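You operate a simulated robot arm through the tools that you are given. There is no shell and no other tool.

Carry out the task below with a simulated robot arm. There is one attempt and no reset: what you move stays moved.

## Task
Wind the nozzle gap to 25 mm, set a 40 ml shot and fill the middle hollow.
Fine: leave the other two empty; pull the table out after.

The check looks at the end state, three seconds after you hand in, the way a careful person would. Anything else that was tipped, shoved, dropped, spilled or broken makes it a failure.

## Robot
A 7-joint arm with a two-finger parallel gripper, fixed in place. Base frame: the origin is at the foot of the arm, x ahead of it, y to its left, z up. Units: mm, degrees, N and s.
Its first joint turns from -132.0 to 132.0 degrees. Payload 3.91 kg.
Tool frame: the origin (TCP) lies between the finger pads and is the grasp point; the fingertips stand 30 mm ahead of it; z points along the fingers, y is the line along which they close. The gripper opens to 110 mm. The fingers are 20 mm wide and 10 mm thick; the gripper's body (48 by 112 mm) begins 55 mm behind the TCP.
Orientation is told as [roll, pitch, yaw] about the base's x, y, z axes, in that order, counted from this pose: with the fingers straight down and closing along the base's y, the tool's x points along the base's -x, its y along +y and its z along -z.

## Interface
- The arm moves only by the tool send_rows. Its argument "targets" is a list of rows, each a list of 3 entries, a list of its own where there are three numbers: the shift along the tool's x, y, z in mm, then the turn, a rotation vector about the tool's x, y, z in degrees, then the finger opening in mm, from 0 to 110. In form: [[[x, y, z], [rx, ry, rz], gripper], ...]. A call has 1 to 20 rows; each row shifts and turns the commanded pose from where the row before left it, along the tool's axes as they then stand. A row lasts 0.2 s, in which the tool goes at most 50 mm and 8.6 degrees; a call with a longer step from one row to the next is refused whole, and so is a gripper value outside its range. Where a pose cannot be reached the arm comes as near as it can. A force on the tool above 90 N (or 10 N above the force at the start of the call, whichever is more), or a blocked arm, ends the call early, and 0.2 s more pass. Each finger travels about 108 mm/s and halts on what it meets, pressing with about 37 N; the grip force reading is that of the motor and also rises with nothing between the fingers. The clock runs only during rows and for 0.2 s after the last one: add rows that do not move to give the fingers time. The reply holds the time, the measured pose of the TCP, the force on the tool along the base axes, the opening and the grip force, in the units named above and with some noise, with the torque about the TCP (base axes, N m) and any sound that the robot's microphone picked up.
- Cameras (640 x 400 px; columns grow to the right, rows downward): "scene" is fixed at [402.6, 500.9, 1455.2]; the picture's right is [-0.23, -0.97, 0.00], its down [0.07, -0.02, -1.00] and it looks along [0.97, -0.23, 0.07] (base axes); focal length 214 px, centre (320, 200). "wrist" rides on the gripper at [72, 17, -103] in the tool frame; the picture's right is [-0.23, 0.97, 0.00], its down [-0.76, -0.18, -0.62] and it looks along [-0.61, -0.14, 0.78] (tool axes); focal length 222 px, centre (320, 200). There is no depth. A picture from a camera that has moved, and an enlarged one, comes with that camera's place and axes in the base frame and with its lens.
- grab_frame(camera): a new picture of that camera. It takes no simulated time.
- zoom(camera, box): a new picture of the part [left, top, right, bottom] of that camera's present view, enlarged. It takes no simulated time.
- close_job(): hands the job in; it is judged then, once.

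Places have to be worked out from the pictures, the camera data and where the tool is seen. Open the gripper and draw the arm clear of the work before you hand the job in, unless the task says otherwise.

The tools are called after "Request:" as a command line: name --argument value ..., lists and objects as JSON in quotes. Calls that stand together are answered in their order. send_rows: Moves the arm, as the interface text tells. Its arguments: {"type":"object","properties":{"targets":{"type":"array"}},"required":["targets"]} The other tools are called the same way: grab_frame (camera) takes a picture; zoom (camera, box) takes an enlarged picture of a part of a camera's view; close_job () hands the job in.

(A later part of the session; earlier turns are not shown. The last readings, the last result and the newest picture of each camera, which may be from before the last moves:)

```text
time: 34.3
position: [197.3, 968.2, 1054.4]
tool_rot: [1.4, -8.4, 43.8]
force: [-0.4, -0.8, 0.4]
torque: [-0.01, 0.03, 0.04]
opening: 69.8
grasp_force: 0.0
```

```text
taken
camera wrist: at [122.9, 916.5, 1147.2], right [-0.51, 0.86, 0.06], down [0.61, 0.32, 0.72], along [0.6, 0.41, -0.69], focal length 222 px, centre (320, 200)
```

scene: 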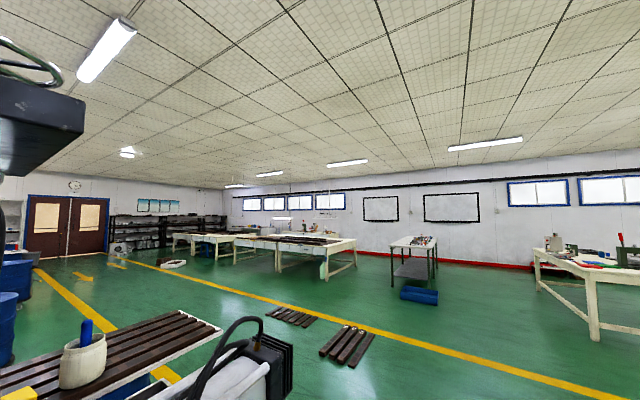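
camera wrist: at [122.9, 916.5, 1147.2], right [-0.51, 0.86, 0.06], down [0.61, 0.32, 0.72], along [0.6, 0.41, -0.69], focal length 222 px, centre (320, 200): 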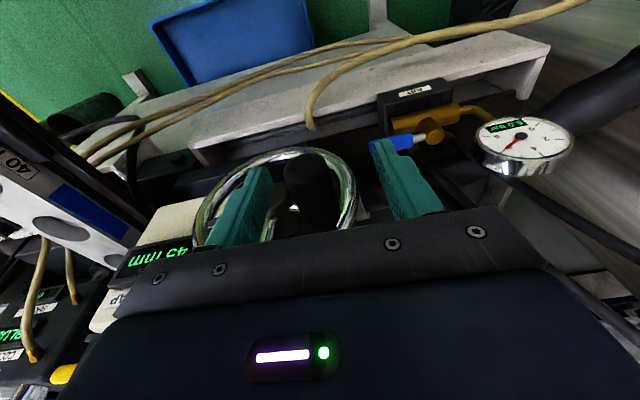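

Request:
zoom --camera "wrist" --box '[190, 110, 450, 260]'

```text
2.46 times, centred on (320, 185) of wrist
camera zoom: at [122.9, 916.5, 1147.2], right [-0.51, 0.86, 0.06], down [0.61, 0.32, 0.72], along [0.6, 0.41, -0.69], focal length 547 px, centre (320, 237)
```

zoom: 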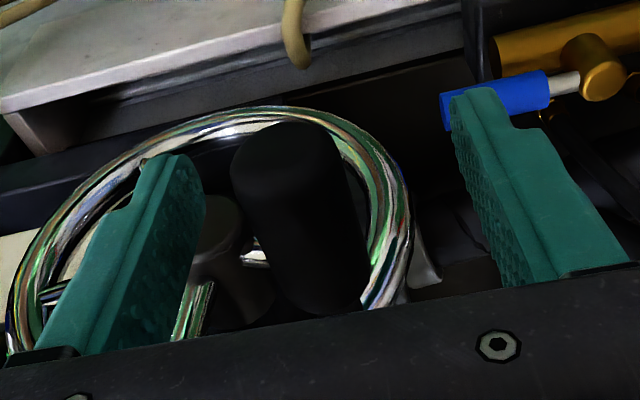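

The peg is between the fingers, about 5 mm nearer the left one. I centre by 4 mm and close on it.

Request:
send_rows --targets '[[[0, -4, 0], [0, 0, 0], 70], [[0, 0, 0], [0, 0, 0], 10], [[0, 0, 0], [0, 0, 0], 10], [[0, 0, 0], [0, 0, 0], 10], [[0, 0, 0], [0, 0, 0], 10]]'

Request:
zoom --camera "wrist" --box '[190, 110, 450, 260]'

Request:
zoom --camera "wrist" --box '[80, 180, 240, 300]'

```text
time: 35.5
position: [198.5, 963.9, 1056.0]
tool_rot: [1.5, -8.5, 44.0]
force: [-5.1, 24.7, 14.4]
torque: [0.22, -0.17, 1.06]
opening: 21.7
grasp_force: 45.2
```

```text
2.46 times, centred on (320, 185) of wrist
camera zoom: at [124.6, 914.0, 1148.1], right [-0.52, 0.85, 0.06], down [0.61, 0.32, 0.72], along [0.6, 0.41, -0.69], focal length 547 px, centre (320, 237)
```

zoom: 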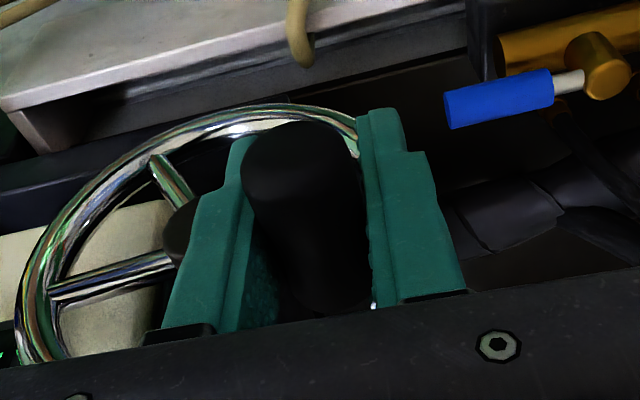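

```text
3.33 times, centred on (160, 240) of wrist
camera zoom: at [124.6, 914.0, 1148.1], right [-0.52, 0.85, 0.06], down [0.61, 0.32, 0.72], along [0.6, 0.41, -0.69], focal length 740 px, centre (853, 67)
```

zoom: 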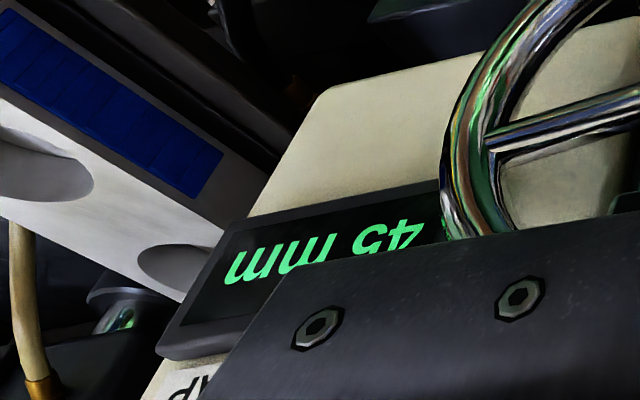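

Gripped: opening holds at 21.7 mm with a 45 N grip, and the display reads 45 mm. I crank the peg 30° clockwise (over the top) and check the reading.

Request:
send_rows --targets '[[[-1.16, -6.82, -7.37], [0, 0, 0], 10], [[-1.0, -7.95, -6.2], [0, 0, 0], 10], [[-0.77, -8.89, -4.64], [0, 0, 0], 10], [[0, 0, 0], [0, 0, 0], 10]]'

Request:
grab_frame --camera "wrist"

```text
time: 36.5
position: [216.1, 947.8, 1073.1]
tool_rot: [1.3, -8.3, 43.9]
force: [-11.0, -7.1, -1.2]
torque: [-0.03, 0.09, 0.91]
opening: 21.9
grasp_force: 45.2
```

```text
taken
camera wrist: at [142.5, 896.6, 1165.2], right [-0.51, 0.86, 0.06], down [0.61, 0.32, 0.72], along [0.6, 0.41, -0.69], focal length 222 px, centre (320, 200)
```

wrist: 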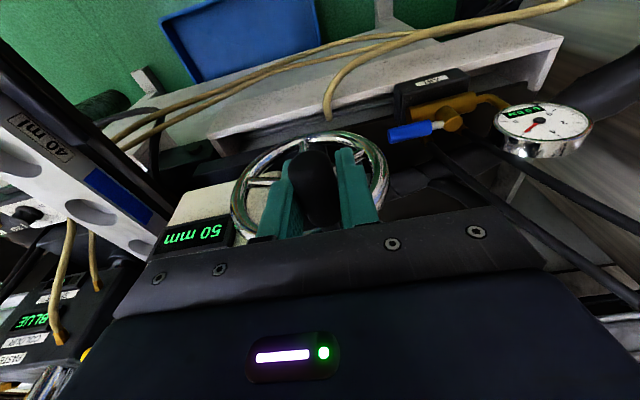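

The display seems to read about 50 mm, so clockwise raises the gap. I zoom to confirm the value.

Request:
zoom --camera "wrist" --box '[140, 200, 260, 270]'

```text
5.33 times, centred on (200, 235) of wrist
camera zoom: at [142.5, 896.6, 1165.2], right [-0.51, 0.86, 0.06], down [0.61, 0.32, 0.72], along [0.6, 0.41, -0.69], focal length 1185 px, centre (960, 13)
```

zoom: 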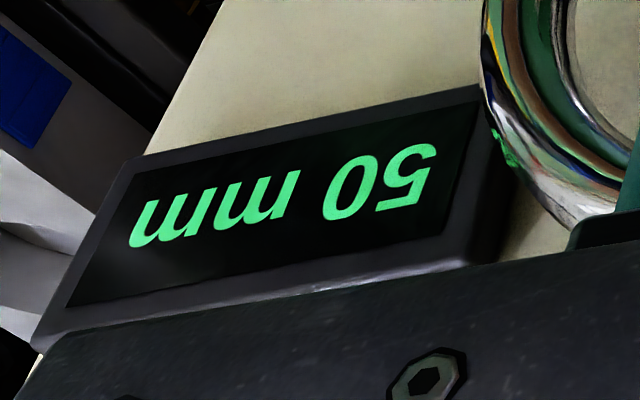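

Confirmed 50 mm: 30° clockwise added 5 mm, so 25 mm needs 150° counter-clockwise from here. Forces are small, so my circle fits; I crank 60° back as a first part.

Request:
send_rows --targets '[[[0.77, 8.89, 4.64], [0, 0, 0], 10], [[1.0, 7.95, 6.2], [0, 0, 0], 10], [[1.16, 6.82, 7.37], [0, 0, 0], 10], [[1.31, 5.4, 8.43], [0, 0, 0], 10], [[1.42, 3.78, 9.28], [0, 0, 0], 10], [[1.48, 2.16, 9.74], [0, 0, 0], 10], [[0, 0, 0], [0, 0, 0], 10]]'

Request:
grab_frame --camera "wrist"

Request:
zoom --camera "wrist" --box '[60, 180, 260, 300]'

```text
time: 38.1
position: [188.7, 971.5, 1026.7]
tool_rot: [1.4, -8.4, 44.0]
force: [-17.7, 24.5, 6.7]
torque: [-0.6, -0.02, 0.18]
opening: 24.9
grasp_force: 14.6
```

```text
taken
camera wrist: at [114.5, 922.1, 1118.8], right [-0.52, 0.85, 0.06], down [0.61, 0.32, 0.72], along [0.6, 0.41, -0.69], focal length 222 px, centre (320, 200)
```

wrist: 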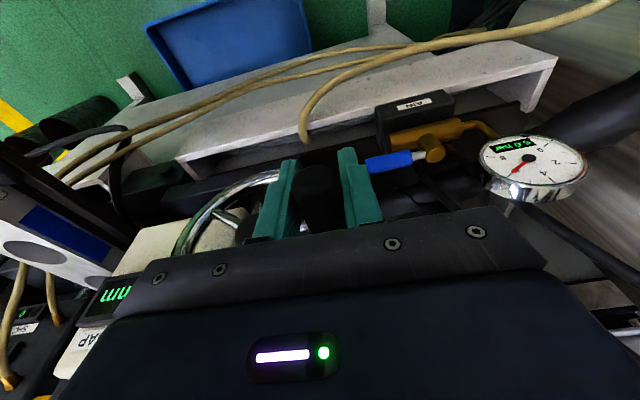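

```text
3.20 times, centred on (160, 240) of wrist
camera zoom: at [114.5, 922.1, 1118.8], right [-0.52, 0.85, 0.06], down [0.61, 0.32, 0.72], along [0.6, 0.41, -0.69], focal length 711 px, centre (832, 72)
```

zoom: 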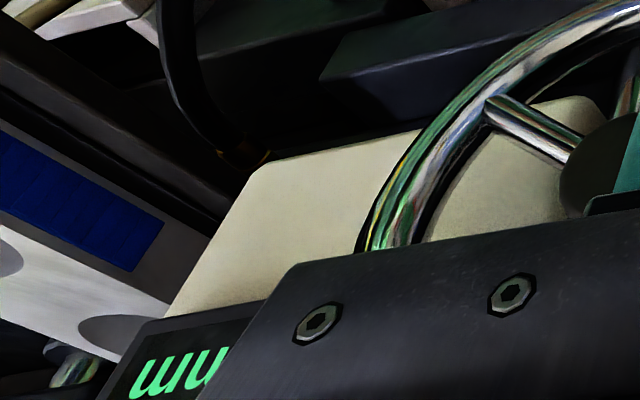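

The display digits are now hidden by the gripper, and the grip reading changed (opening 24.9, force 14.6). I hold still for a moment to see whether the grip is steady.

Request:
send_rows --targets '[[[0, 0, 0], [0, 0, 0], 5], [[0, 0, 0], [0, 0, 0], 5], [[0, 0, 0], [0, 0, 0], 5]]'

Request:
zoom --camera "wrist" --box '[220, 120, 440, 250]'

```text
time: 38.9
position: [186.7, 971.7, 1028.1]
tool_rot: [1.4, -8.5, 43.9]
force: [-31.0, 23.4, 12.9]
torque: [-0.27, -0.48, 0.34]
opening: 23.9
grasp_force: 19.1
```

```text
2.91 times, centred on (330, 185) of wrist
camera zoom: at [114.5, 921.9, 1120.2], right [-0.52, 0.85, 0.06], down [0.61, 0.32, 0.72], along [0.6, 0.41, -0.69], focal length 646 px, centre (291, 244)
```

zoom: 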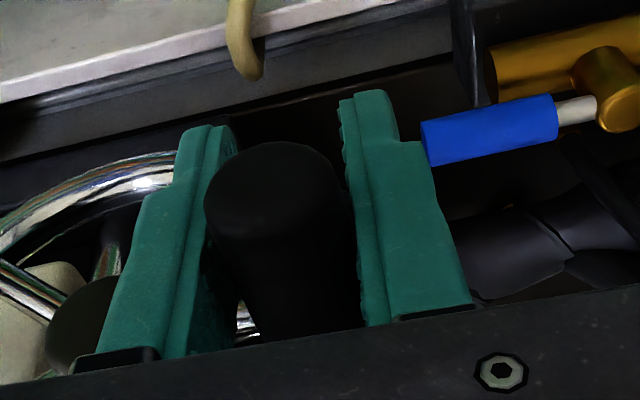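

The side force indicates my circle was slightly off; fitting the three measured points gives radius 62.5 mm with the hub about 5 mm further right. I continue counter-clockwise to about 208° on the corrected circle.

Request:
send_rows --targets '[[[1.5, 5.07, 9.7], [0, 0, 0], 5], [[1.6, -0.86, 10.77], [0, 0, 0], 5], [[1.54, -2.75, 10.43], [0, 0, 0], 5], [[1.43, -4.44, 9.8], [0, 0, 0], 5], [[0, 0, 0], [0, 0, 0], 5]]'

Request:
grab_frame --camera "wrist"

```text
time: 39.6
position: [185.4, 976.3, 1011.5]
tool_rot: [1.9, -8.9, 44.3]
force: [-10.7, 37.7, 3.5]
torque: [-0.56, -0.4, 0.04]
opening: 22.1
grasp_force: 17.3
out of reach, approached as far as the arm can: row 1, 3
stopped in row 3: the force on the tool passed its limit at 100 N (the readings are from after the stop); the commanded pose is now the measured one
```

```text
taken
camera wrist: at [110.8, 924.3, 1102.3], right [-0.52, 0.85, 0.07], down [0.61, 0.32, 0.73], along [0.6, 0.42, -0.68], focal length 222 px, centre (320, 200)
```

wrist: 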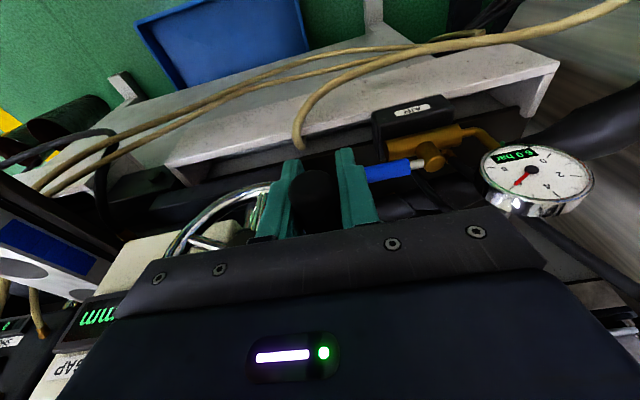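

The leftmost point is at the edge of the arm's reach and the force limit stopped it; the path now leads back right and down. I continue in gentler steps from the measured pose.

Request:
send_rows --targets '[[[0.8, -1.4, 5.3], [0, 0, 0], 5], [[0.8, -1.4, 5.3], [0, 0, 0], 5], [[0.8, -2.3, 5.0], [0, 0, 0], 5], [[0.7, -2.3, 5.0], [0, 0, 0], 5], [[0, 0, 0], [0, 0, 0], 5]]'

Request:
zoom --camera "wrist" --box '[160, 120, 440, 260]'

```text
time: 40.3
position: [184.3, 975.9, 1007.7]
tool_rot: [1.9, -9.1, 44.5]
force: [-5.5, -8.3, 1.7]
torque: [0.0, -0.28, 0.61]
opening: 21.6
grasp_force: 45.3
out of reach, approached as far as the arm can: row 3
stopped in row 3: the force on the tool passed its limit at 98 N (the readings are from after the stop); the commanded pose is now the measured one
```

```text
2.29 times, centred on (300, 190) of wrist
camera zoom: at [110.5, 923.8, 1099.2], right [-0.53, 0.85, 0.07], down [0.61, 0.32, 0.73], along [0.6, 0.43, -0.68], focal length 508 px, centre (366, 223)
```

zoom: 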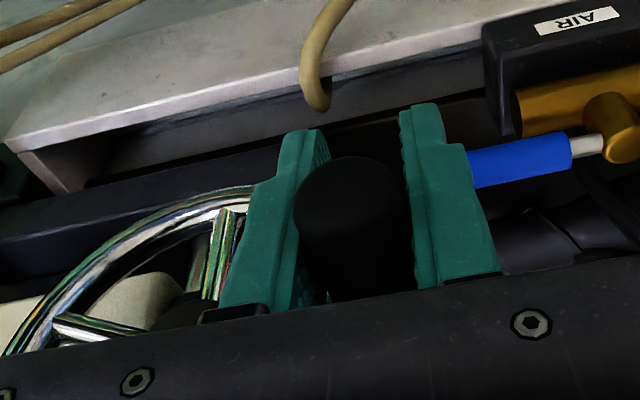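

The arm is over-stretched here and pulls on the peg. I release the peg, rise straight off it, and check the display and the arm's freedom before going on.

Request:
send_rows --targets '[[[0, 0, 0], [0, 0, 0], 45], [[0, 0, 0], [0, 0, 0], 45], [[0, 0, -20], [0, 0, 0], 45], [[0, 0, -25], [0, 0, 0], 45], [[0, 0, -25], [0, 0, 0], 45], [[0, 0, -25], [0, 0, 0], 45], [[0, 0, 0], [0, 0, 0], 45]]'

Request:
grab_frame --camera "wrist"

```text
time: 41.9
position: [174.4, 961.2, 1100.6]
tool_rot: [2.0, -9.1, 44.6]
force: [-0.1, -0.1, 0.6]
torque: [-0.02, -0.01, -0.01]
opening: 45.1
grasp_force: 0.1
out of reach, approached as far as the arm can: row 6
```

```text
taken
camera wrist: at [102.5, 907.6, 1191.7], right [-0.53, 0.85, 0.07], down [0.61, 0.32, 0.73], along [0.6, 0.43, -0.68], focal length 222 px, centre (320, 200)
```

wrist: 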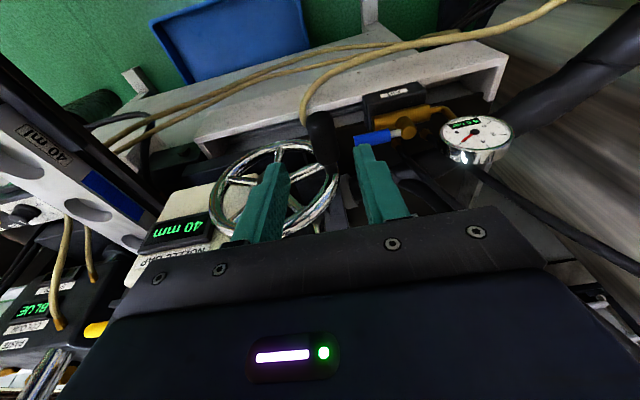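

The display now reads about 40 mm. I zoom on the display and the wheel to fix the peg's present angle.

Request:
zoom --camera "wrist" --box '[120, 170, 260, 270]'

Request:
zoom --camera "wrist" --box '[180, 90, 420, 240]'

```text
4.00 times, centred on (190, 220) of wrist
camera zoom: at [102.5, 907.6, 1191.7], right [-0.53, 0.85, 0.07], down [0.61, 0.32, 0.73], along [0.6, 0.43, -0.68], focal length 888 px, centre (840, 120)
```

zoom: 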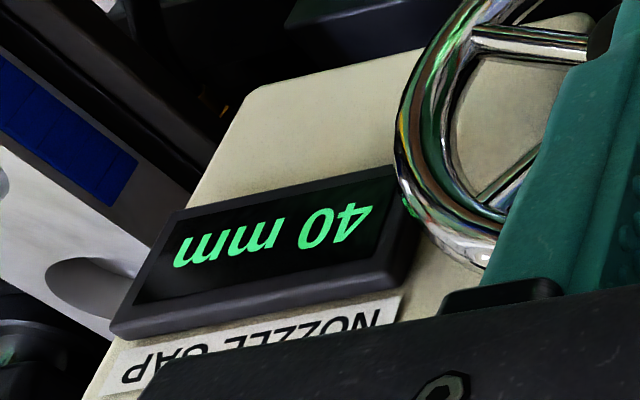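

```text
2.67 times, centred on (300, 165) of wrist
camera zoom: at [102.5, 907.6, 1191.7], right [-0.53, 0.85, 0.07], down [0.61, 0.32, 0.73], along [0.6, 0.43, -0.68], focal length 592 px, centre (373, 293)
```

zoom: 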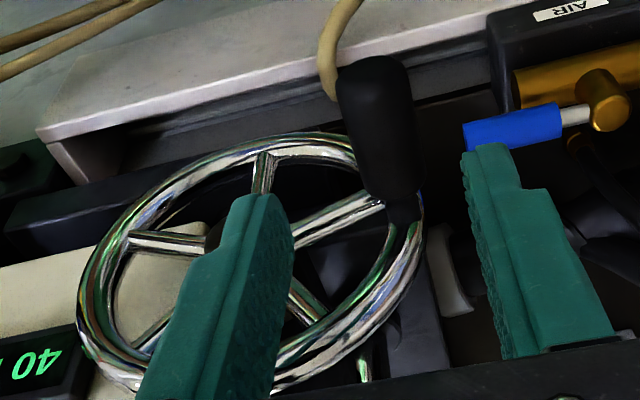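

It reads 40 mm clearly, with the peg now at the nine o'clock position. I bring the tool back inward and upright to get the arm out of full stretch, and check that it follows.

Request:
send_rows --targets '[[[15, 0, 0], [0, 4.5, 0], 45], [[15, 0, 0], [0, 4.5, 0], 45], [[20, 0, 0], [0, 0, 0], 45], [[20, 0, 0], [0, 0, 0], 45], [[0, 0, 0], [0, 0, 0], 45], [[0, 0, 0], [0, 0, 0], 45]]'

```text
time: 43.3
position: [124.7, 910.3, 1096.4]
tool_rot: [1.9, -0.1, 44.8]
force: [-0.8, 0.1, -0.1]
torque: [0.01, 0.01, -0.02]
opening: 44.9
grasp_force: 0.2
```

With the tool upright it follows freely (124.7, 910.3, 1096.4). I test how far out it reaches upright, going above the peg at a safe height.

Request:
send_rows --targets '[[[-18, 1.2, 7.8], [0, 0, 0], 45], [[-18, 1.2, 7.8], [0, 0, 0], 45], [[-18, 1.2, 7.8], [0, 0, 0], 45], [[-18, 1.2, 7.8], [0, 0, 0], 45], [[0, 0, 0], [0, 0, 0], 45]]'

Request:
zoom --camera "wrist" --box '[180, 90, 420, 240]'

```text
time: 44.5
position: [162.3, 943.0, 1072.6]
tool_rot: [1.9, -0.1, 45.0]
force: [0.3, -0.2, 0.5]
torque: [-0.02, 0.03, -0.01]
opening: 44.9
grasp_force: 0.1
out of reach, approached as far as the arm can: row 3, 4
```

```text
2.67 times, centred on (300, 165) of wrist
camera zoom: at [100.1, 899.9, 1177.0], right [-0.53, 0.85, 0.03], down [0.68, 0.4, 0.62], along [0.51, 0.35, -0.79], focal length 592 px, centre (373, 293)
```

zoom: 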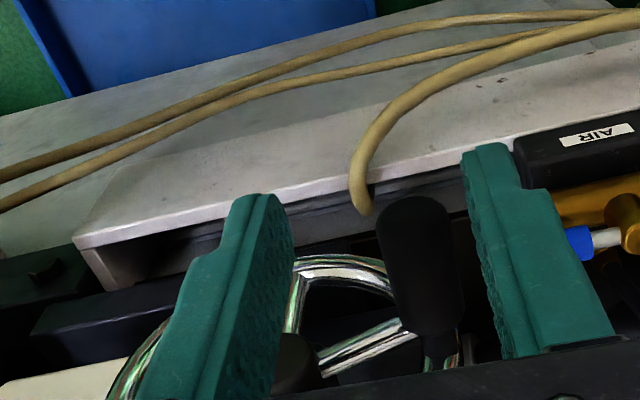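

Upright reach ends at about 957 mm, so the earlier stretch was a true outer limit; a 22° tilt entered from further in should leave the elbow bent. I back in, tilt, and then come out again above the peg.

Request:
send_rows --targets '[[[30, 0, -15], [0, 0, 0], 45], [[30, 0, -15], [0, 0, 0], 45], [[0, 0, 0], [0, 0, 0], 45], [[0, 0, 0], [0, -7.33, 0], 45], [[0, 0, 0], [0, -7.33, 0], 45], [[0, 0, 0], [0, -7.33, 0], 45], [[0, 0, 0], [0, 0, 0], 45], [[0, 0, 0], [0, 0, 0], 45]]'

```text
time: 46.3
position: [120.9, 897.4, 1101.6]
tool_rot: [2.1, -22.2, 44.1]
force: [-0.3, -0.5, 0.1]
torque: [0.0, 0.02, -0.04]
opening: 45.0
grasp_force: 0.1
```

Tilted 22° with no complaint. I move out to the pre-grasp point above the peg in this posture.

Request:
send_rows --targets '[[[-17.6, 2.6, 15.2], [0, 0, 0], 55], [[-17.6, 2.6, 15.2], [0, 0, 0], 55], [[-17.6, 2.6, 15.2], [0, 0, 0], 55], [[0, 0, 0], [0, 0, 0], 55]]'

Request:
zoom --camera "wrist" --box '[180, 90, 420, 240]'

```text
time: 47.3
position: [162.4, 949.7, 1082.0]
tool_rot: [2.0, -22.1, 44.0]
force: [-0.3, -0.2, -0.6]
torque: [0.01, 0.0, 0.01]
opening: 55.1
grasp_force: 0.1
```

```text
2.67 times, centred on (300, 165) of wrist
camera zoom: at [75.6, 885.0, 1150.6], right [-0.53, 0.84, 0.12], down [0.48, 0.19, 0.86], along [0.7, 0.52, -0.5], focal length 592 px, centre (373, 293)
```

zoom: 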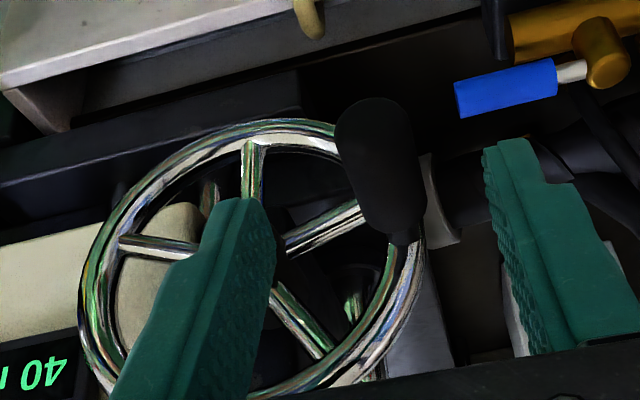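

Reached exactly, and the peg lies on the finger centre line (within about 2 mm). I descend 74 mm along the fingers and close on the peg.

Request:
send_rows --targets '[[[0, 0, 18.5], [0, 0, 0], 55], [[0, 0, 18.5], [0, 0, 0], 55], [[0, 0, 18.5], [0, 0, 0], 55], [[0, 0, 18.5], [0, 0, 0], 55], [[0, 0, 0], [0, 0, 0], 55]]'

Request:
zoom --camera "wrist" --box '[180, 90, 420, 240]'

```text
time: 48.5
position: [179.4, 971.2, 1011.9]
tool_rot: [2.1, -22.0, 44.0]
force: [-0.1, 0.1, 0.1]
torque: [-0.03, -0.01, 0.01]
opening: 55.0
grasp_force: 0.0
```

```text
2.67 times, centred on (300, 165) of wrist
camera zoom: at [93.1, 906.8, 1081.1], right [-0.54, 0.84, 0.12], down [0.48, 0.19, 0.86], along [0.7, 0.52, -0.5], focal length 592 px, centre (373, 293)
```

zoom: 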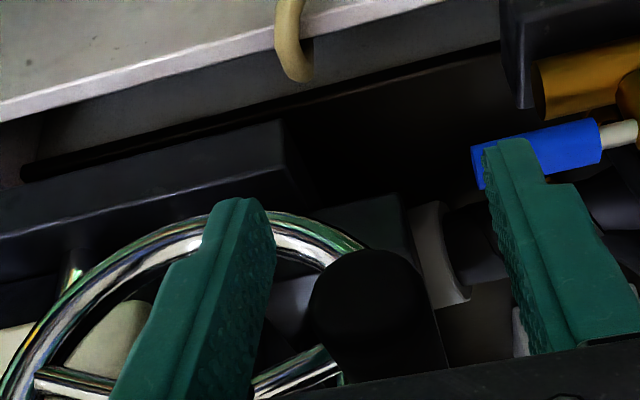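

The peg end seems a few mm above the TCP, so I rise 6 mm and close the fingers on it.

Request:
send_rows --targets '[[[0, 0, -6], [0, 0, 0], 55], [[0, 0, 0], [0, 0, 0], 10], [[0, 0, 0], [0, 0, 0], 10], [[0, 0, 0], [0, 0, 0], 10]]'

Request:
zoom --camera "wrist" --box '[180, 90, 420, 240]'

```text
time: 49.5
position: [177.5, 970.2, 1017.6]
tool_rot: [2.2, -22.0, 44.1]
force: [-3.3, 16.4, 1.3]
torque: [0.06, -0.4, 0.22]
opening: 21.3
grasp_force: 44.9
```

```text
2.67 times, centred on (300, 165) of wrist
camera zoom: at [91.5, 905.3, 1086.9], right [-0.54, 0.84, 0.12], down [0.48, 0.19, 0.86], along [0.69, 0.52, -0.5], focal length 592 px, centre (373, 293)
```

zoom: 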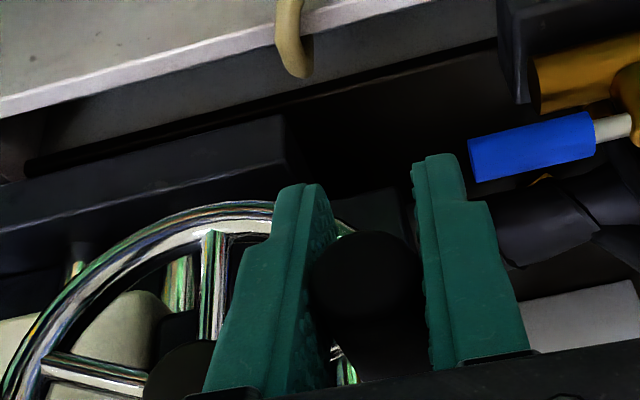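

Good grip again (21.3 mm, 45 N) with the arm relaxed. I crank 20° counter-clockwise (downward from nine o'clock) and check force.

Request:
send_rows --targets '[[[2.05, -0.4, 5.0], [0, 0, 0], 10], [[2.05, -0.9, 5.0], [0, 0, 0], 10], [[1.97, -1.4, 4.8], [0, 0, 0], 10], [[1.97, -1.75, 4.8], [0, 0, 0], 10], [[0, 0, 0], [0, 0, 0], 10]]'

Request:
grab_frame --camera "wrist"

```text
time: 50.7
position: [179.5, 968.6, 995.2]
tool_rot: [2.0, -22.0, 44.1]
force: [-14.2, 30.2, -6.3]
torque: [-0.52, -0.27, -0.08]
opening: 25.7
grasp_force: 15.1
```

```text
taken
camera wrist: at [93.1, 903.6, 1064.6], right [-0.54, 0.84, 0.12], down [0.48, 0.19, 0.86], along [0.69, 0.52, -0.5], focal length 222 px, centre (320, 200)
```

wrist: 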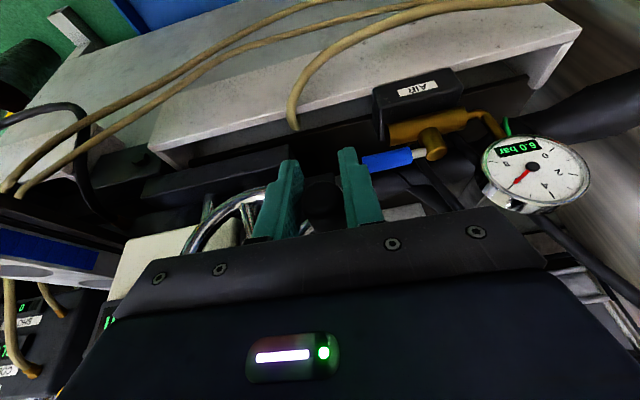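

Side force rose again to about 30 N with the fingers pushed open slightly. I hold still to see if it settles and look at the grip closely.

Request:
send_rows --targets '[[[0, 0, 0], [0, 0, 0], 10], [[0, 0, 0], [0, 0, 0], 10]]'

Request:
zoom --camera "wrist" --box '[180, 90, 420, 240]'

```text
time: 51.3
position: [179.8, 968.4, 996.1]
tool_rot: [2.0, -21.9, 44.1]
force: [-16.8, 27.3, -7.7]
torque: [-0.66, -0.2, 0.08]
opening: 26.1
grasp_force: 16.0
```

```text
2.67 times, centred on (300, 165) of wrist
camera zoom: at [93.1, 903.6, 1065.1], right [-0.54, 0.84, 0.12], down [0.48, 0.19, 0.86], along [0.69, 0.52, -0.5], focal length 592 px, centre (373, 293)
```

zoom: 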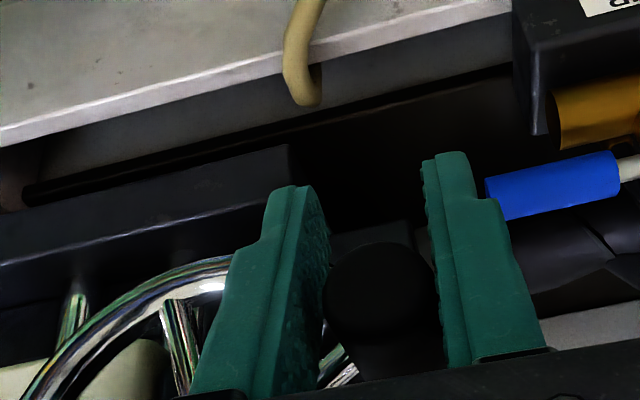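

The peg slipped a little toward the palm because the pull was vertical, and the tool ran slightly ahead to the right. I correct sideways and continue down to about 210-220°.

Request:
send_rows --targets '[[[1.55, 1.5, 3.8], [0, 0, 0], 5], [[1.55, -1.4, 3.8], [0, 0, 0], 5], [[1.87, -2.0, 4.5], [0, 0, 0], 5], [[1.87, -2.8, 4.6], [0, 0, 0], 5], [[1.6, -3.2, 3.8], [0, 0, 0], 5], [[1.56, -3.3, 3.8], [0, 0, 0], 5], [[0, 0, 0], [0, 0, 0], 5]]'

Request:
zoom --camera "wrist" --box '[180, 90, 420, 240]'

```text
time: 52.9
position: [186.5, 960.9, 966.5]
tool_rot: [2.0, -21.9, 44.2]
force: [-29.6, 29.9, -26.4]
torque: [-0.85, -0.73, 0.14]
opening: 25.9
grasp_force: 20.6
```

```text
2.67 times, centred on (300, 165) of wrist
camera zoom: at [99.8, 896.7, 1036.6], right [-0.54, 0.84, 0.12], down [0.48, 0.19, 0.86], along [0.69, 0.52, -0.5], focal length 592 px, centre (373, 293)
```

zoom: 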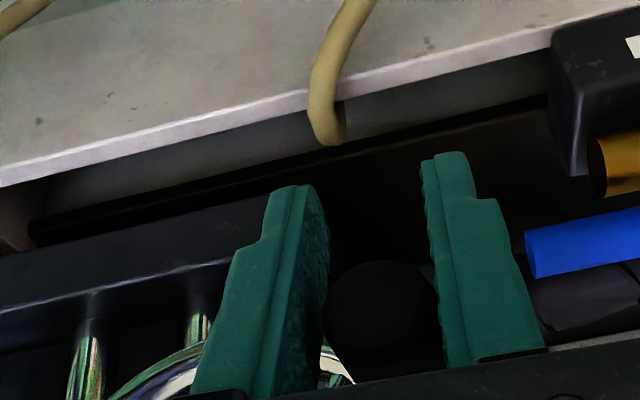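

The force is purely radial, so the true circle is a bit larger (about 68 mm). I correct outward and continue to about 236°, after which I will release and read the display.

Request:
send_rows --targets '[[[1.87, 1.83, 4.6], [0, 0, 0], 5], [[1.56, -3.04, 3.79], [0, 0, 0], 5], [[1.55, -4.14, 3.76], [0, 0, 0], 5], [[1.38, -4.73, 3.32], [0, 0, 0], 5], [[1.38, -4.73, 3.32], [0, 0, 0], 5], [[0, 0, 0], [0, 0, 0], 5]]'

Request:
grab_frame --camera "wrist"

```text
time: 54.3
position: [198.3, 949.4, 948.1]
tool_rot: [1.9, -22.0, 44.0]
force: [-16.8, 2.6, -23.4]
torque: [0.02, -0.44, 0.02]
opening: 21.3
grasp_force: 45.2
```

```text
taken
camera wrist: at [111.6, 885.5, 1017.0], right [-0.53, 0.84, 0.12], down [0.48, 0.19, 0.86], along [0.7, 0.51, -0.5], focal length 222 px, centre (320, 200)
```

wrist: 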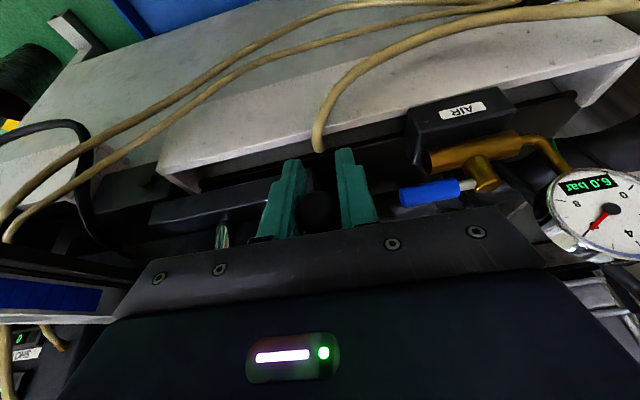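

Now the grip is firm again with modest force, peg at about 237°. I release and rise along the fingers to read the display.

Request:
send_rows --targets '[[[0, 0, 0], [0, 0, 0], 50], [[0, 0, 0], [0, 0, 0], 50], [[0, 0, -25], [0, 0, 0], 50], [[0, 0, -30], [0, 0, 0], 50], [[0, 0, -30], [0, 0, 0], 50], [[0, 0, -30], [0, 0, 0], 50], [[0, 0, 0], [0, 0, 0], 50]]'

Request:
grab_frame --camera "wrist"

Request:
zoom --camera "wrist" --box '[130, 150, 330, 280]'

```text
time: 55.9
position: [170.0, 917.4, 1054.5]
tool_rot: [2.0, -22.2, 44.1]
force: [0.7, 0.2, 0.7]
torque: [0.0, 0.0, -0.01]
opening: 50.1
grasp_force: 0.1
```

```text
taken
camera wrist: at [83.4, 852.4, 1123.9], right [-0.54, 0.84, 0.12], down [0.48, 0.19, 0.86], along [0.7, 0.52, -0.5], focal length 222 px, centre (320, 200)
```

wrist: 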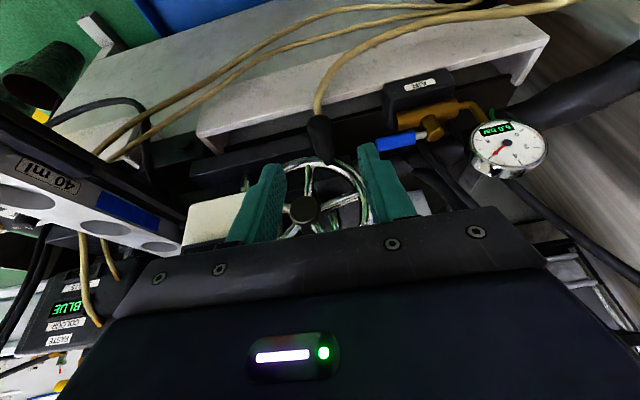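

```text
3.08 times, centred on (230, 215) of wrist
camera zoom: at [83.4, 852.4, 1123.9], right [-0.54, 0.84, 0.12], down [0.48, 0.19, 0.86], along [0.7, 0.52, -0.5], focal length 684 px, centre (597, 154)
```

zoom: 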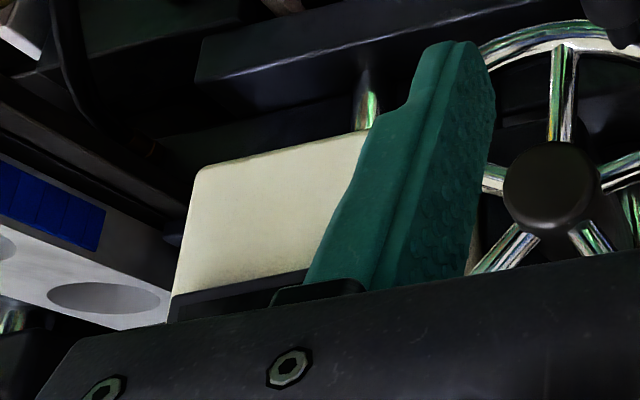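

The gripper hides the display; I rise another 70 mm vertically to see it. The wheel hub re-measures at z 1018 and the peg at about 241°.

Request:
send_rows --targets '[[[-13.2, 0, -32.4], [0, 0, 0], 50], [[-13.2, 0, -32.4], [0, 0, 0], 50], [[0, 0, 0], [0, 0, 0], 50]]'

Request:
grab_frame --camera "wrist"

Request:
zoom --camera "wrist" --box '[130, 150, 330, 280]'

```text
time: 56.7
position: [172.1, 915.1, 1124.8]
tool_rot: [2.1, -22.1, 44.2]
force: [-0.5, 0.2, 0.3]
torque: [0.03, 0.0, 0.01]
opening: 50.2
grasp_force: 0.0
```

```text
taken
camera wrist: at [84.6, 850.3, 1194.8], right [-0.54, 0.84, 0.12], down [0.48, 0.19, 0.86], along [0.7, 0.52, -0.5], focal length 222 px, centre (320, 200)
```

wrist: 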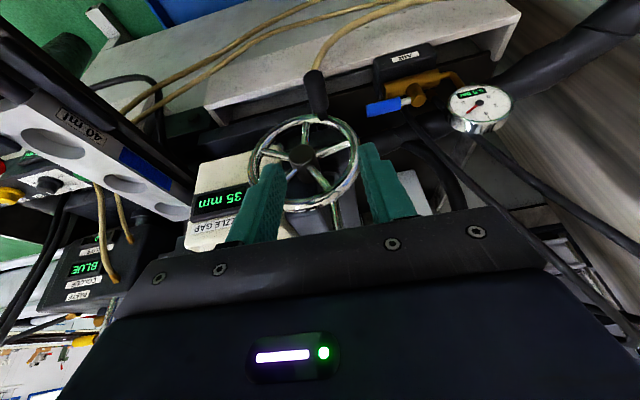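

```text
3.08 times, centred on (230, 215) of wrist
camera zoom: at [84.6, 850.3, 1194.8], right [-0.54, 0.84, 0.12], down [0.48, 0.19, 0.86], along [0.7, 0.52, -0.5], focal length 684 px, centre (597, 154)
```

zoom: 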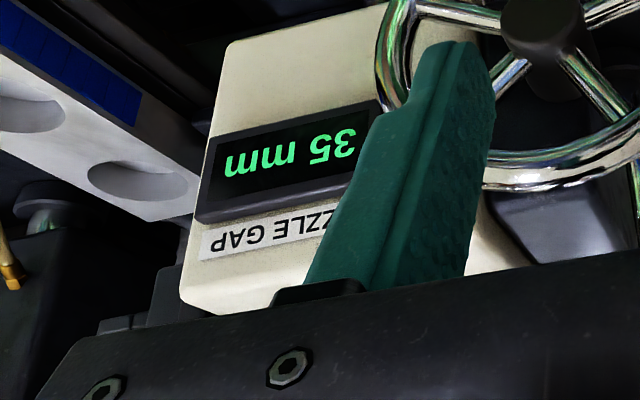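

Display reads 35 mm at about 110° of turning, consistent with 9° per mm (display in 5 mm steps). So 25 mm lies near peg angle 311°, on the lower right; I go back down and regrip the peg at (198, 950, 956).

Request:
send_rows --targets '[[[12, 0, 36], [0, 0, 0], 50], [[12, 0, 36], [0, 0, 0], 50], [[0, 0, 25], [0, 0, 0], 50], [[0, 0, 25], [0, 0, 0], 50], [[0, 0, 25], [0, 0, 0], 50], [[0, 0, 23], [0, 0, 0], 50], [[0, 0, 0], [0, 0, 0], 50]]'

Request:
zoom --camera "wrist" --box '[180, 90, 420, 240]'

```text
time: 58.3
position: [198.0, 950.5, 959.6]
tool_rot: [2.0, -22.1, 44.1]
force: [-0.6, -0.5, 0.4]
torque: [0.05, 0.0, 0.0]
opening: 50.0
grasp_force: 0.1
```

```text
2.67 times, centred on (300, 165) of wrist
camera zoom: at [110.0, 885.7, 1027.7], right [-0.54, 0.84, 0.12], down [0.48, 0.19, 0.86], along [0.7, 0.52, -0.5], focal length 592 px, centre (373, 293)
```

zoom: 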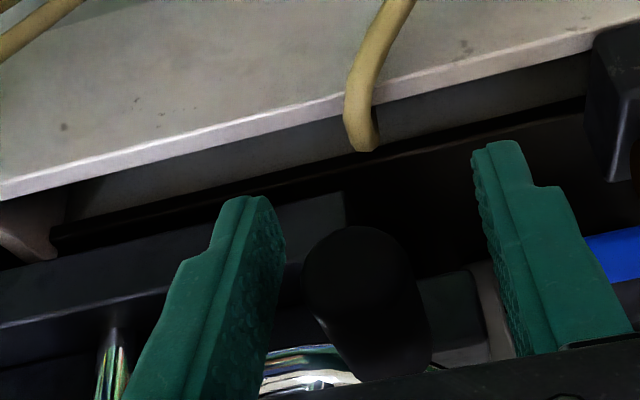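

The peg sits squarely between the fingers. I close and crank on through the bottom to 270°, where the sideways motion is pushed directly by the fingers.

Request:
send_rows --targets '[[[0, 0, 0], [0, 0, 0], 5], [[0, 0, 0], [0, 0, 0], 5], [[0, 0, 0], [0, 0, 0], 5], [[0.8, -5, 1.92], [0, 0, 0], 5], [[0.8, -5, 1.92], [0, 0, 0], 5], [[0.53, -5.8, 1.25], [0, 0, 0], 5], [[0.53, -5.8, 1.25], [0, 0, 0], 5], [[0.13, -6, 0.27], [0, 0, 0], 5], [[0.13, -6, 0.27], [0, 0, 0], 5], [[0, 0, 0], [0, 0, 0], 5]]'

Request:
grab_frame --camera "wrist"

```text
time: 60.5
position: [220.0, 926.8, 949.0]
tool_rot: [2.0, -22.1, 44.0]
force: [1.1, 8.3, -19.9]
torque: [-0.38, -0.07, 0.09]
opening: 21.4
grasp_force: 44.5
```

```text
taken
camera wrist: at [133.4, 860.8, 1018.7], right [-0.53, 0.84, 0.12], down [0.48, 0.19, 0.86], along [0.7, 0.51, -0.5], focal length 222 px, centre (320, 200)
```

wrist: 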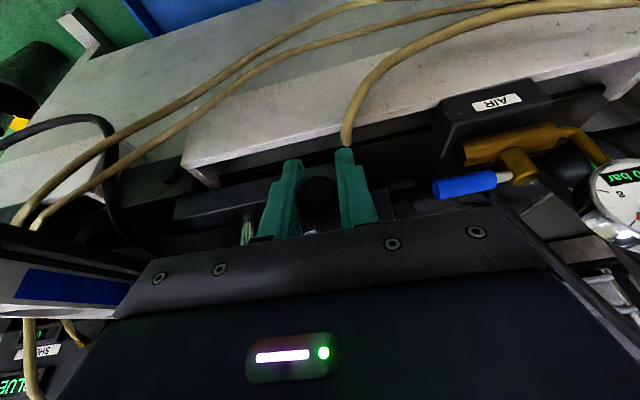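

Moving well with low forces; the peg is at the bottom. I continue to about 300-311° on the lower right.

Request:
send_rows --targets '[[[0, -6, 0.3], [0, 0, 0], 5], [[-0.25, -6, -0.5], [0, 0, 0], 5], [[-0.6, -5.7, -1.6], [0, 0, 0], 5], [[-0.63, -5.7, -1.65], [0, 0, 0], 5], [[-1.0, -5.3, -2.5], [0, 0, 0], 5], [[-1.0, -5.3, -2.57], [0, 0, 0], 5], [[-1.5, -5.2, -3.7], [0, 0, 0], 5], [[-1.5, -5.2, -3.7], [0, 0, 0], 5], [[0, 0, 0], [0, 0, 0], 5]]'

Request:
grab_frame --camera "wrist"

```text
time: 62.5
position: [252.3, 893.4, 964.4]
tool_rot: [2.1, -22.1, 44.1]
force: [-13.6, 8.5, -2.9]
torque: [-0.6, -0.68, 0.16]
opening: 21.2
grasp_force: 45.4
```

```text
taken
camera wrist: at [165.0, 829.0, 1034.9], right [-0.54, 0.84, 0.12], down [0.48, 0.19, 0.86], along [0.69, 0.52, -0.5], focal length 222 px, centre (320, 200)
```

wrist: 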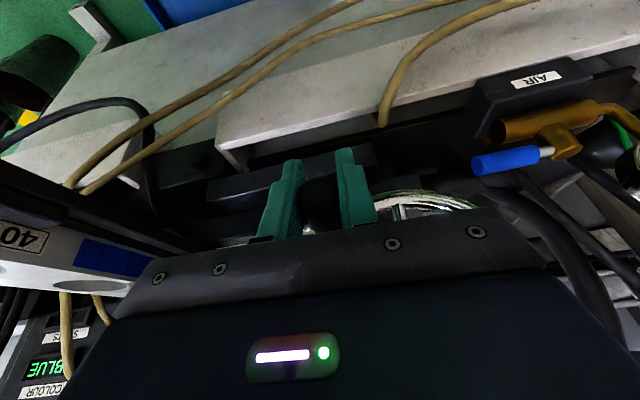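

Peg is at about 310°. I release and rise to read the display.

Request:
send_rows --targets '[[[0, 0, 0], [0, 0, 0], 50], [[0, 0, 0], [0, 0, 0], 50], [[0, 0, -25], [0, 0, 0], 50], [[0, 0, -30], [0, 0, 0], 50], [[0, 0, -30], [0, 0, 0], 50], [[0, 0, -30], [0, 0, 0], 50], [[-13.2, 0, -32.4], [0, 0, 0], 50], [[-13.2, 0, -32.4], [0, 0, 0], 50], [[0, 0, 0], [0, 0, 0], 50]]'

Request:
grab_frame --camera "wrist"

Request:
zoom --camera "wrist" --box '[190, 120, 410, 260]'

```text
time: 64.5
position: [227.1, 857.9, 1144.4]
tool_rot: [2.1, -22.0, 44.0]
force: [0.7, -0.3, 0.1]
torque: [0.01, 0.02, 0.0]
opening: 50.3
grasp_force: 0.2
```

```text
taken
camera wrist: at [139.5, 793.3, 1212.7], right [-0.53, 0.84, 0.12], down [0.48, 0.19, 0.86], along [0.7, 0.51, -0.5], focal length 222 px, centre (320, 200)
```

wrist: 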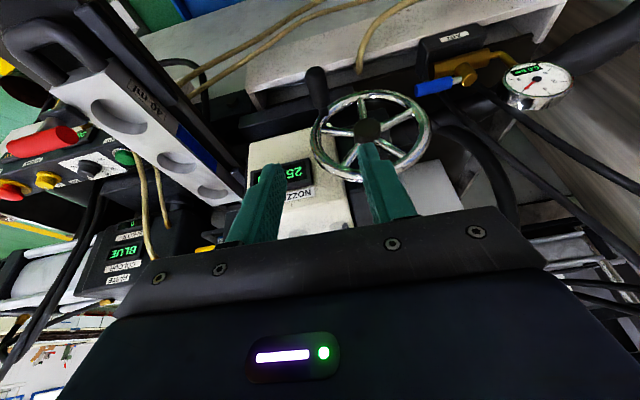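

```text
2.86 times, centred on (300, 190) of wrist
camera zoom: at [139.5, 793.3, 1212.7], right [-0.53, 0.84, 0.12], down [0.48, 0.19, 0.86], along [0.7, 0.51, -0.5], focal length 635 px, centre (377, 229)
```

zoom: 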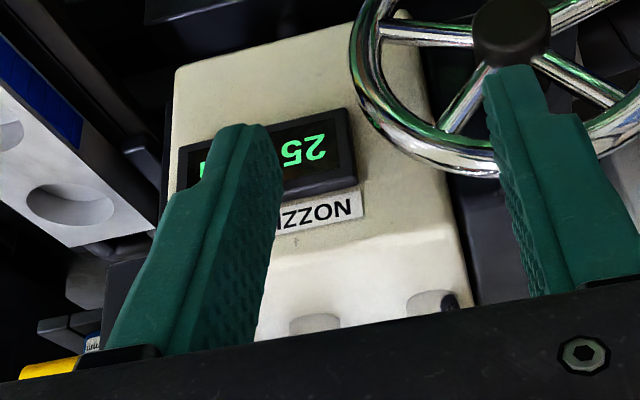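

The gap now reads 25. Next is the dial: I back away from the wheel, return upright, and travel around in front of the machine (clear of the lamp pendant near (430, 846, 1335)) toward the panel.

Request:
send_rows --targets '[[[27.8, 0, -11.3], [0, 0, 0], 50], [[27.8, 0, -11.3], [0, 0, 0], 50], [[27.8, 0, -11.3], [0, 0, 0], 50], [[0, 0, 0], [0, 7.33, 0], 50], [[0, 0, 0], [0, 7.33, 0], 50], [[0, 0, 0], [0, 7.33, 0], 50], [[6.2, -39.2, -12.7], [0, 0, 0], 50], [[6.2, -39.2, -12.7], [0, 0, 0], 50], [[6.2, -39.2, -12.7], [0, 0, 0], 50], [[6.2, -39.2, -12.7], [0, 0, 0], 50], [[6.2, -39.2, -12.7], [0, 0, 0], 50], [[6.2, -39.2, -12.7], [0, 0, 0], 50], [[0, 0, 0], [0, 0, 0], 50]]'

Request:
grab_frame --camera "wrist"

```text
time: 67.3
position: [302.5, 599.8, 1211.1]
tool_rot: [1.8, -0.1, 44.7]
force: [-0.1, 0.6, -0.3]
torque: [-0.06, -0.02, 0.04]
opening: 50.0
grasp_force: 0.0
```

```text
taken
camera wrist: at [239.7, 558.3, 1315.4], right [-0.52, 0.85, 0.03], down [0.68, 0.4, 0.62], along [0.51, 0.35, -0.79], focal length 222 px, centre (320, 200)
```

wrist: 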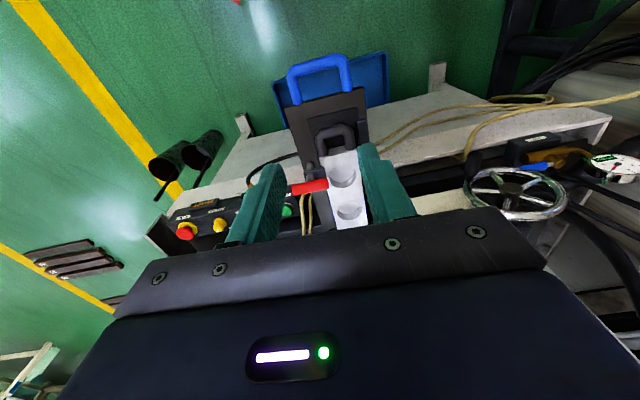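

Clear view of the table and red lever here. I turn to yaw 0 and move over in front of the dial panel.

Request:
send_rows --targets '[[[0, 0, 0], [0, 0, 7.45], 50], [[0, 0, 0], [0, 0, 7.45], 50], [[0, 0, 0], [0, 0, 7.45], 50], [[0, 0, 0], [0, 0, 7.45], 50], [[0, 0, 0], [0, 0, 7.45], 50], [[0, 0, 0], [0, 0, 7.45], 50], [[-39.7, -10, 10.2], [0, 0, 0], 50], [[-39.7, -10, 10.2], [0, 0, 0], 50], [[-39.7, -10, 10.2], [0, 0, 0], 50], [[-39.7, -10, 10.2], [0, 0, 0], 50], [[-39.7, -10, 10.2], [0, 0, 0], 50], [[0, 0, 0], [0, 0, 0], 50]]'

Request:
grab_frame --camera "wrist"

Request:
grab_frame --camera "scene"

```text
time: 69.9
position: [500.6, 551.5, 1156.0]
tool_rot: [1.5, 1.3, 0.1]
force: [-1.0, -0.6, 0.7]
torque: [0.0, -0.03, -0.01]
opening: 50.0
grasp_force: 0.0
```

```text
taken
camera wrist: at [429.0, 564.4, 1262.1], right [0.23, 0.97, 0.02], down [0.78, -0.19, 0.6], along [0.59, -0.12, -0.8], focal length 222 px, centre (320, 200)
```

wrist: 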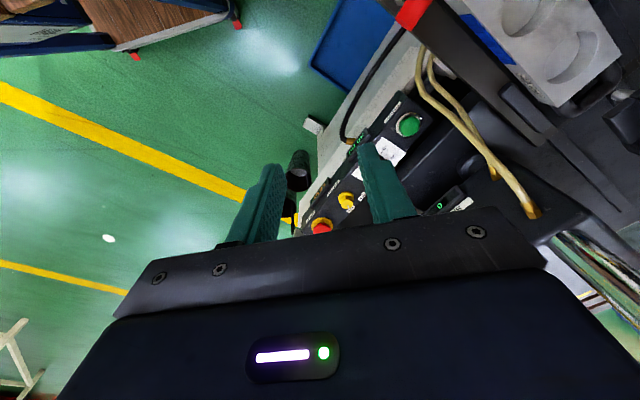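

```text
taken
```

scene: 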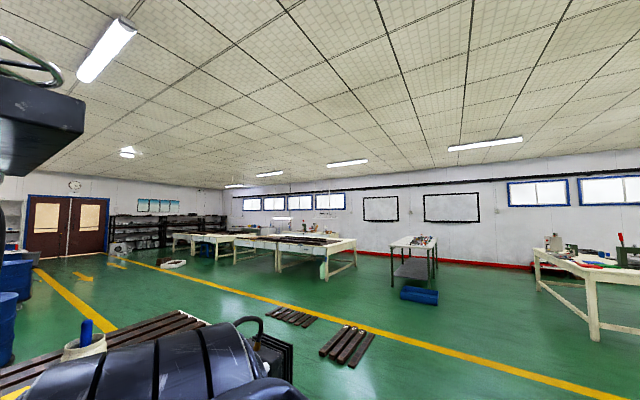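

The SHOT button is in view near (579, 685), and the dial is hidden behind a finger. I move 100 mm ahead so the dial comes into the clear part of the view.

Request:
send_rows --targets '[[[-33, 3, 5], [0, 0, 0], 50], [[-33, 3, 5], [0, 0, 0], 50], [[-33, 3, 5], [0, 0, 0], 50], [[0, 0, 0], [0, 0, 0], 50]]'

Request:
grab_frame --camera "wrist"

Request:
zoom --camera "wrist" --box '[280, 40, 440, 200]'

```text
time: 70.9
position: [598.3, 560.3, 1138.4]
tool_rot: [1.4, 1.3, 0.1]
force: [0.3, 0.0, -0.1]
torque: [-0.03, 0.02, 0.0]
opening: 50.1
grasp_force: 0.0
```

```text
taken
camera wrist: at [525.9, 574.6, 1244.2], right [0.23, 0.97, 0.02], down [0.78, -0.19, 0.6], along [0.59, -0.12, -0.8], focal length 222 px, centre (320, 200)
```

wrist: 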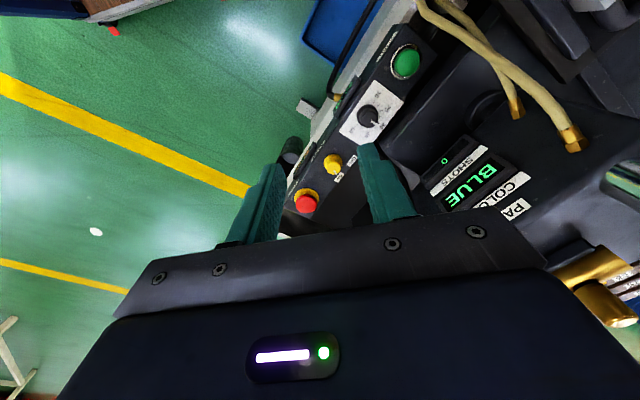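

```text
2.50 times, centred on (360, 120) of wrist
camera zoom: at [525.9, 574.6, 1244.2], right [0.23, 0.97, 0.02], down [0.78, -0.19, 0.6], along [0.59, -0.12, -0.8], focal length 555 px, centre (220, 400)
```

zoom: 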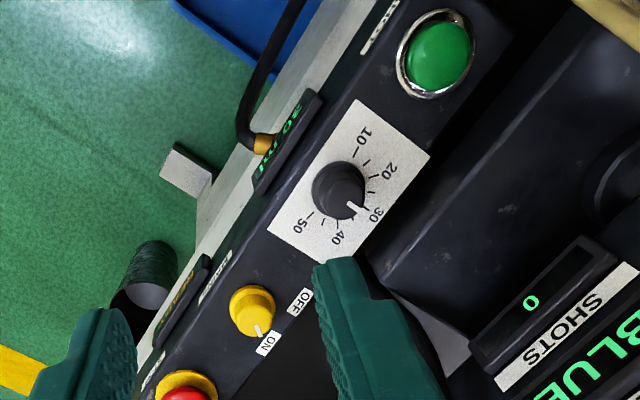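

I now have the panel well located: plate height z about 880, knob axis at about (646, 630) with top near 905, labels about 49° apart, increasing clockwise. I square up the tool at yaw 12 and stop about 100 mm above the knob.

Request:
send_rows --targets '[[[0, 0, 0], [0.7, -0.65, -6], 50], [[0, 0, 0], [0.7, -0.65, -6], 50], [[-15.3, 14.6, 34.5], [0, 0, 0], 50], [[-15.3, 14.6, 34.5], [0, 0, 0], 50], [[-15.3, 14.6, 34.5], [0, 0, 0], 50], [[-15.3, 14.6, 34.5], [0, 0, 0], 50], [[0, 0, 0], [0, 0, 0], 50]]'

Request:
grab_frame --camera "wrist"

Request:
zoom --camera "wrist" --box '[220, 60, 420, 220]'

```text
time: 72.5
position: [647.3, 631.5, 998.4]
tool_rot: [0.2, -0.2, 12.1]
force: [0.8, -0.1, 0.3]
torque: [0.0, 0.0, 0.01]
opening: 49.8
grasp_force: 0.0
```

```text
taken
camera wrist: at [571.3, 631.8, 1102.0], right [0.02, 1.0, 0.0], down [0.78, -0.02, 0.63], along [0.63, -0.01, -0.78], focal length 222 px, centre (320, 200)
```

wrist: 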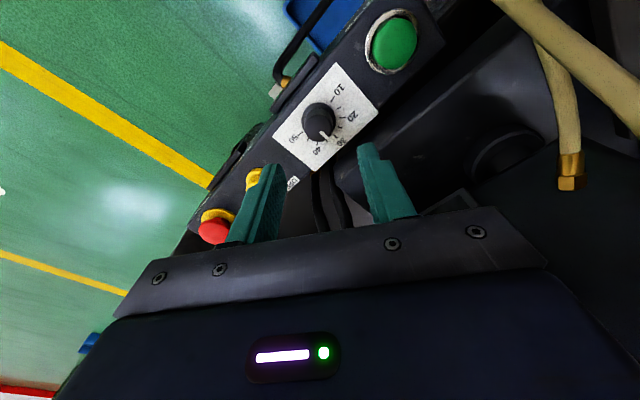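

```text
2.50 times, centred on (320, 140) of wrist
camera zoom: at [571.3, 631.8, 1102.0], right [0.02, 1.0, 0.0], down [0.78, -0.02, 0.63], along [0.63, -0.01, -0.78], focal length 555 px, centre (320, 350)
```

zoom: 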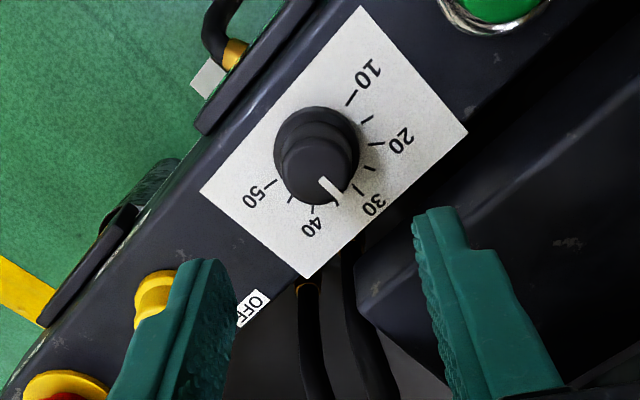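

The finger axis passes within 1-2 mm of the knob axis, and the pointer is on 30. I descend 80 mm (tips about 8 mm above the plate) and close gently on the knob.

Request:
send_rows --targets '[[[0, 0, 20], [0, 0, 0], 50], [[0, 0, 20], [0, 0, 0], 50], [[0, 0, 20], [0, 0, 0], 50], [[0, 0, 20], [0, 0, 0], 50], [[0, 0, 0], [0, 0, 0], 50]]'

Request:
zoom --camera "wrist" --box '[220, 90, 420, 250]'

```text
time: 73.7
position: [647.7, 632.0, 919.2]
tool_rot: [0.2, -0.3, 12.1]
force: [0.8, 0.0, -0.6]
torque: [0.03, -0.02, 0.03]
opening: 50.1
grasp_force: 0.0
```

```text
2.50 times, centred on (320, 170) of wrist
camera zoom: at [570.5, 632.1, 1023.3], right [0.02, 1.0, 0.0], down [0.78, -0.02, 0.63], along [0.63, -0.01, -0.78], focal length 555 px, centre (320, 275)
```

zoom: 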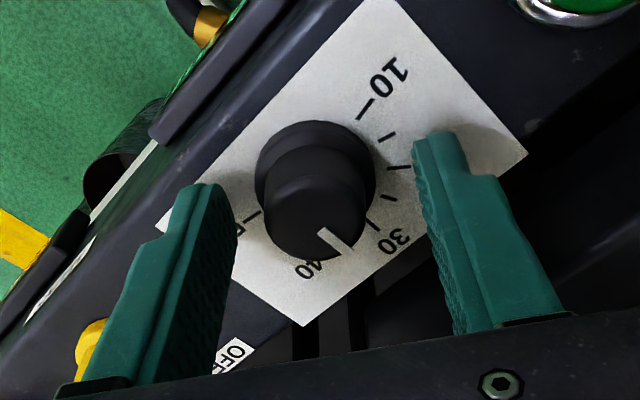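

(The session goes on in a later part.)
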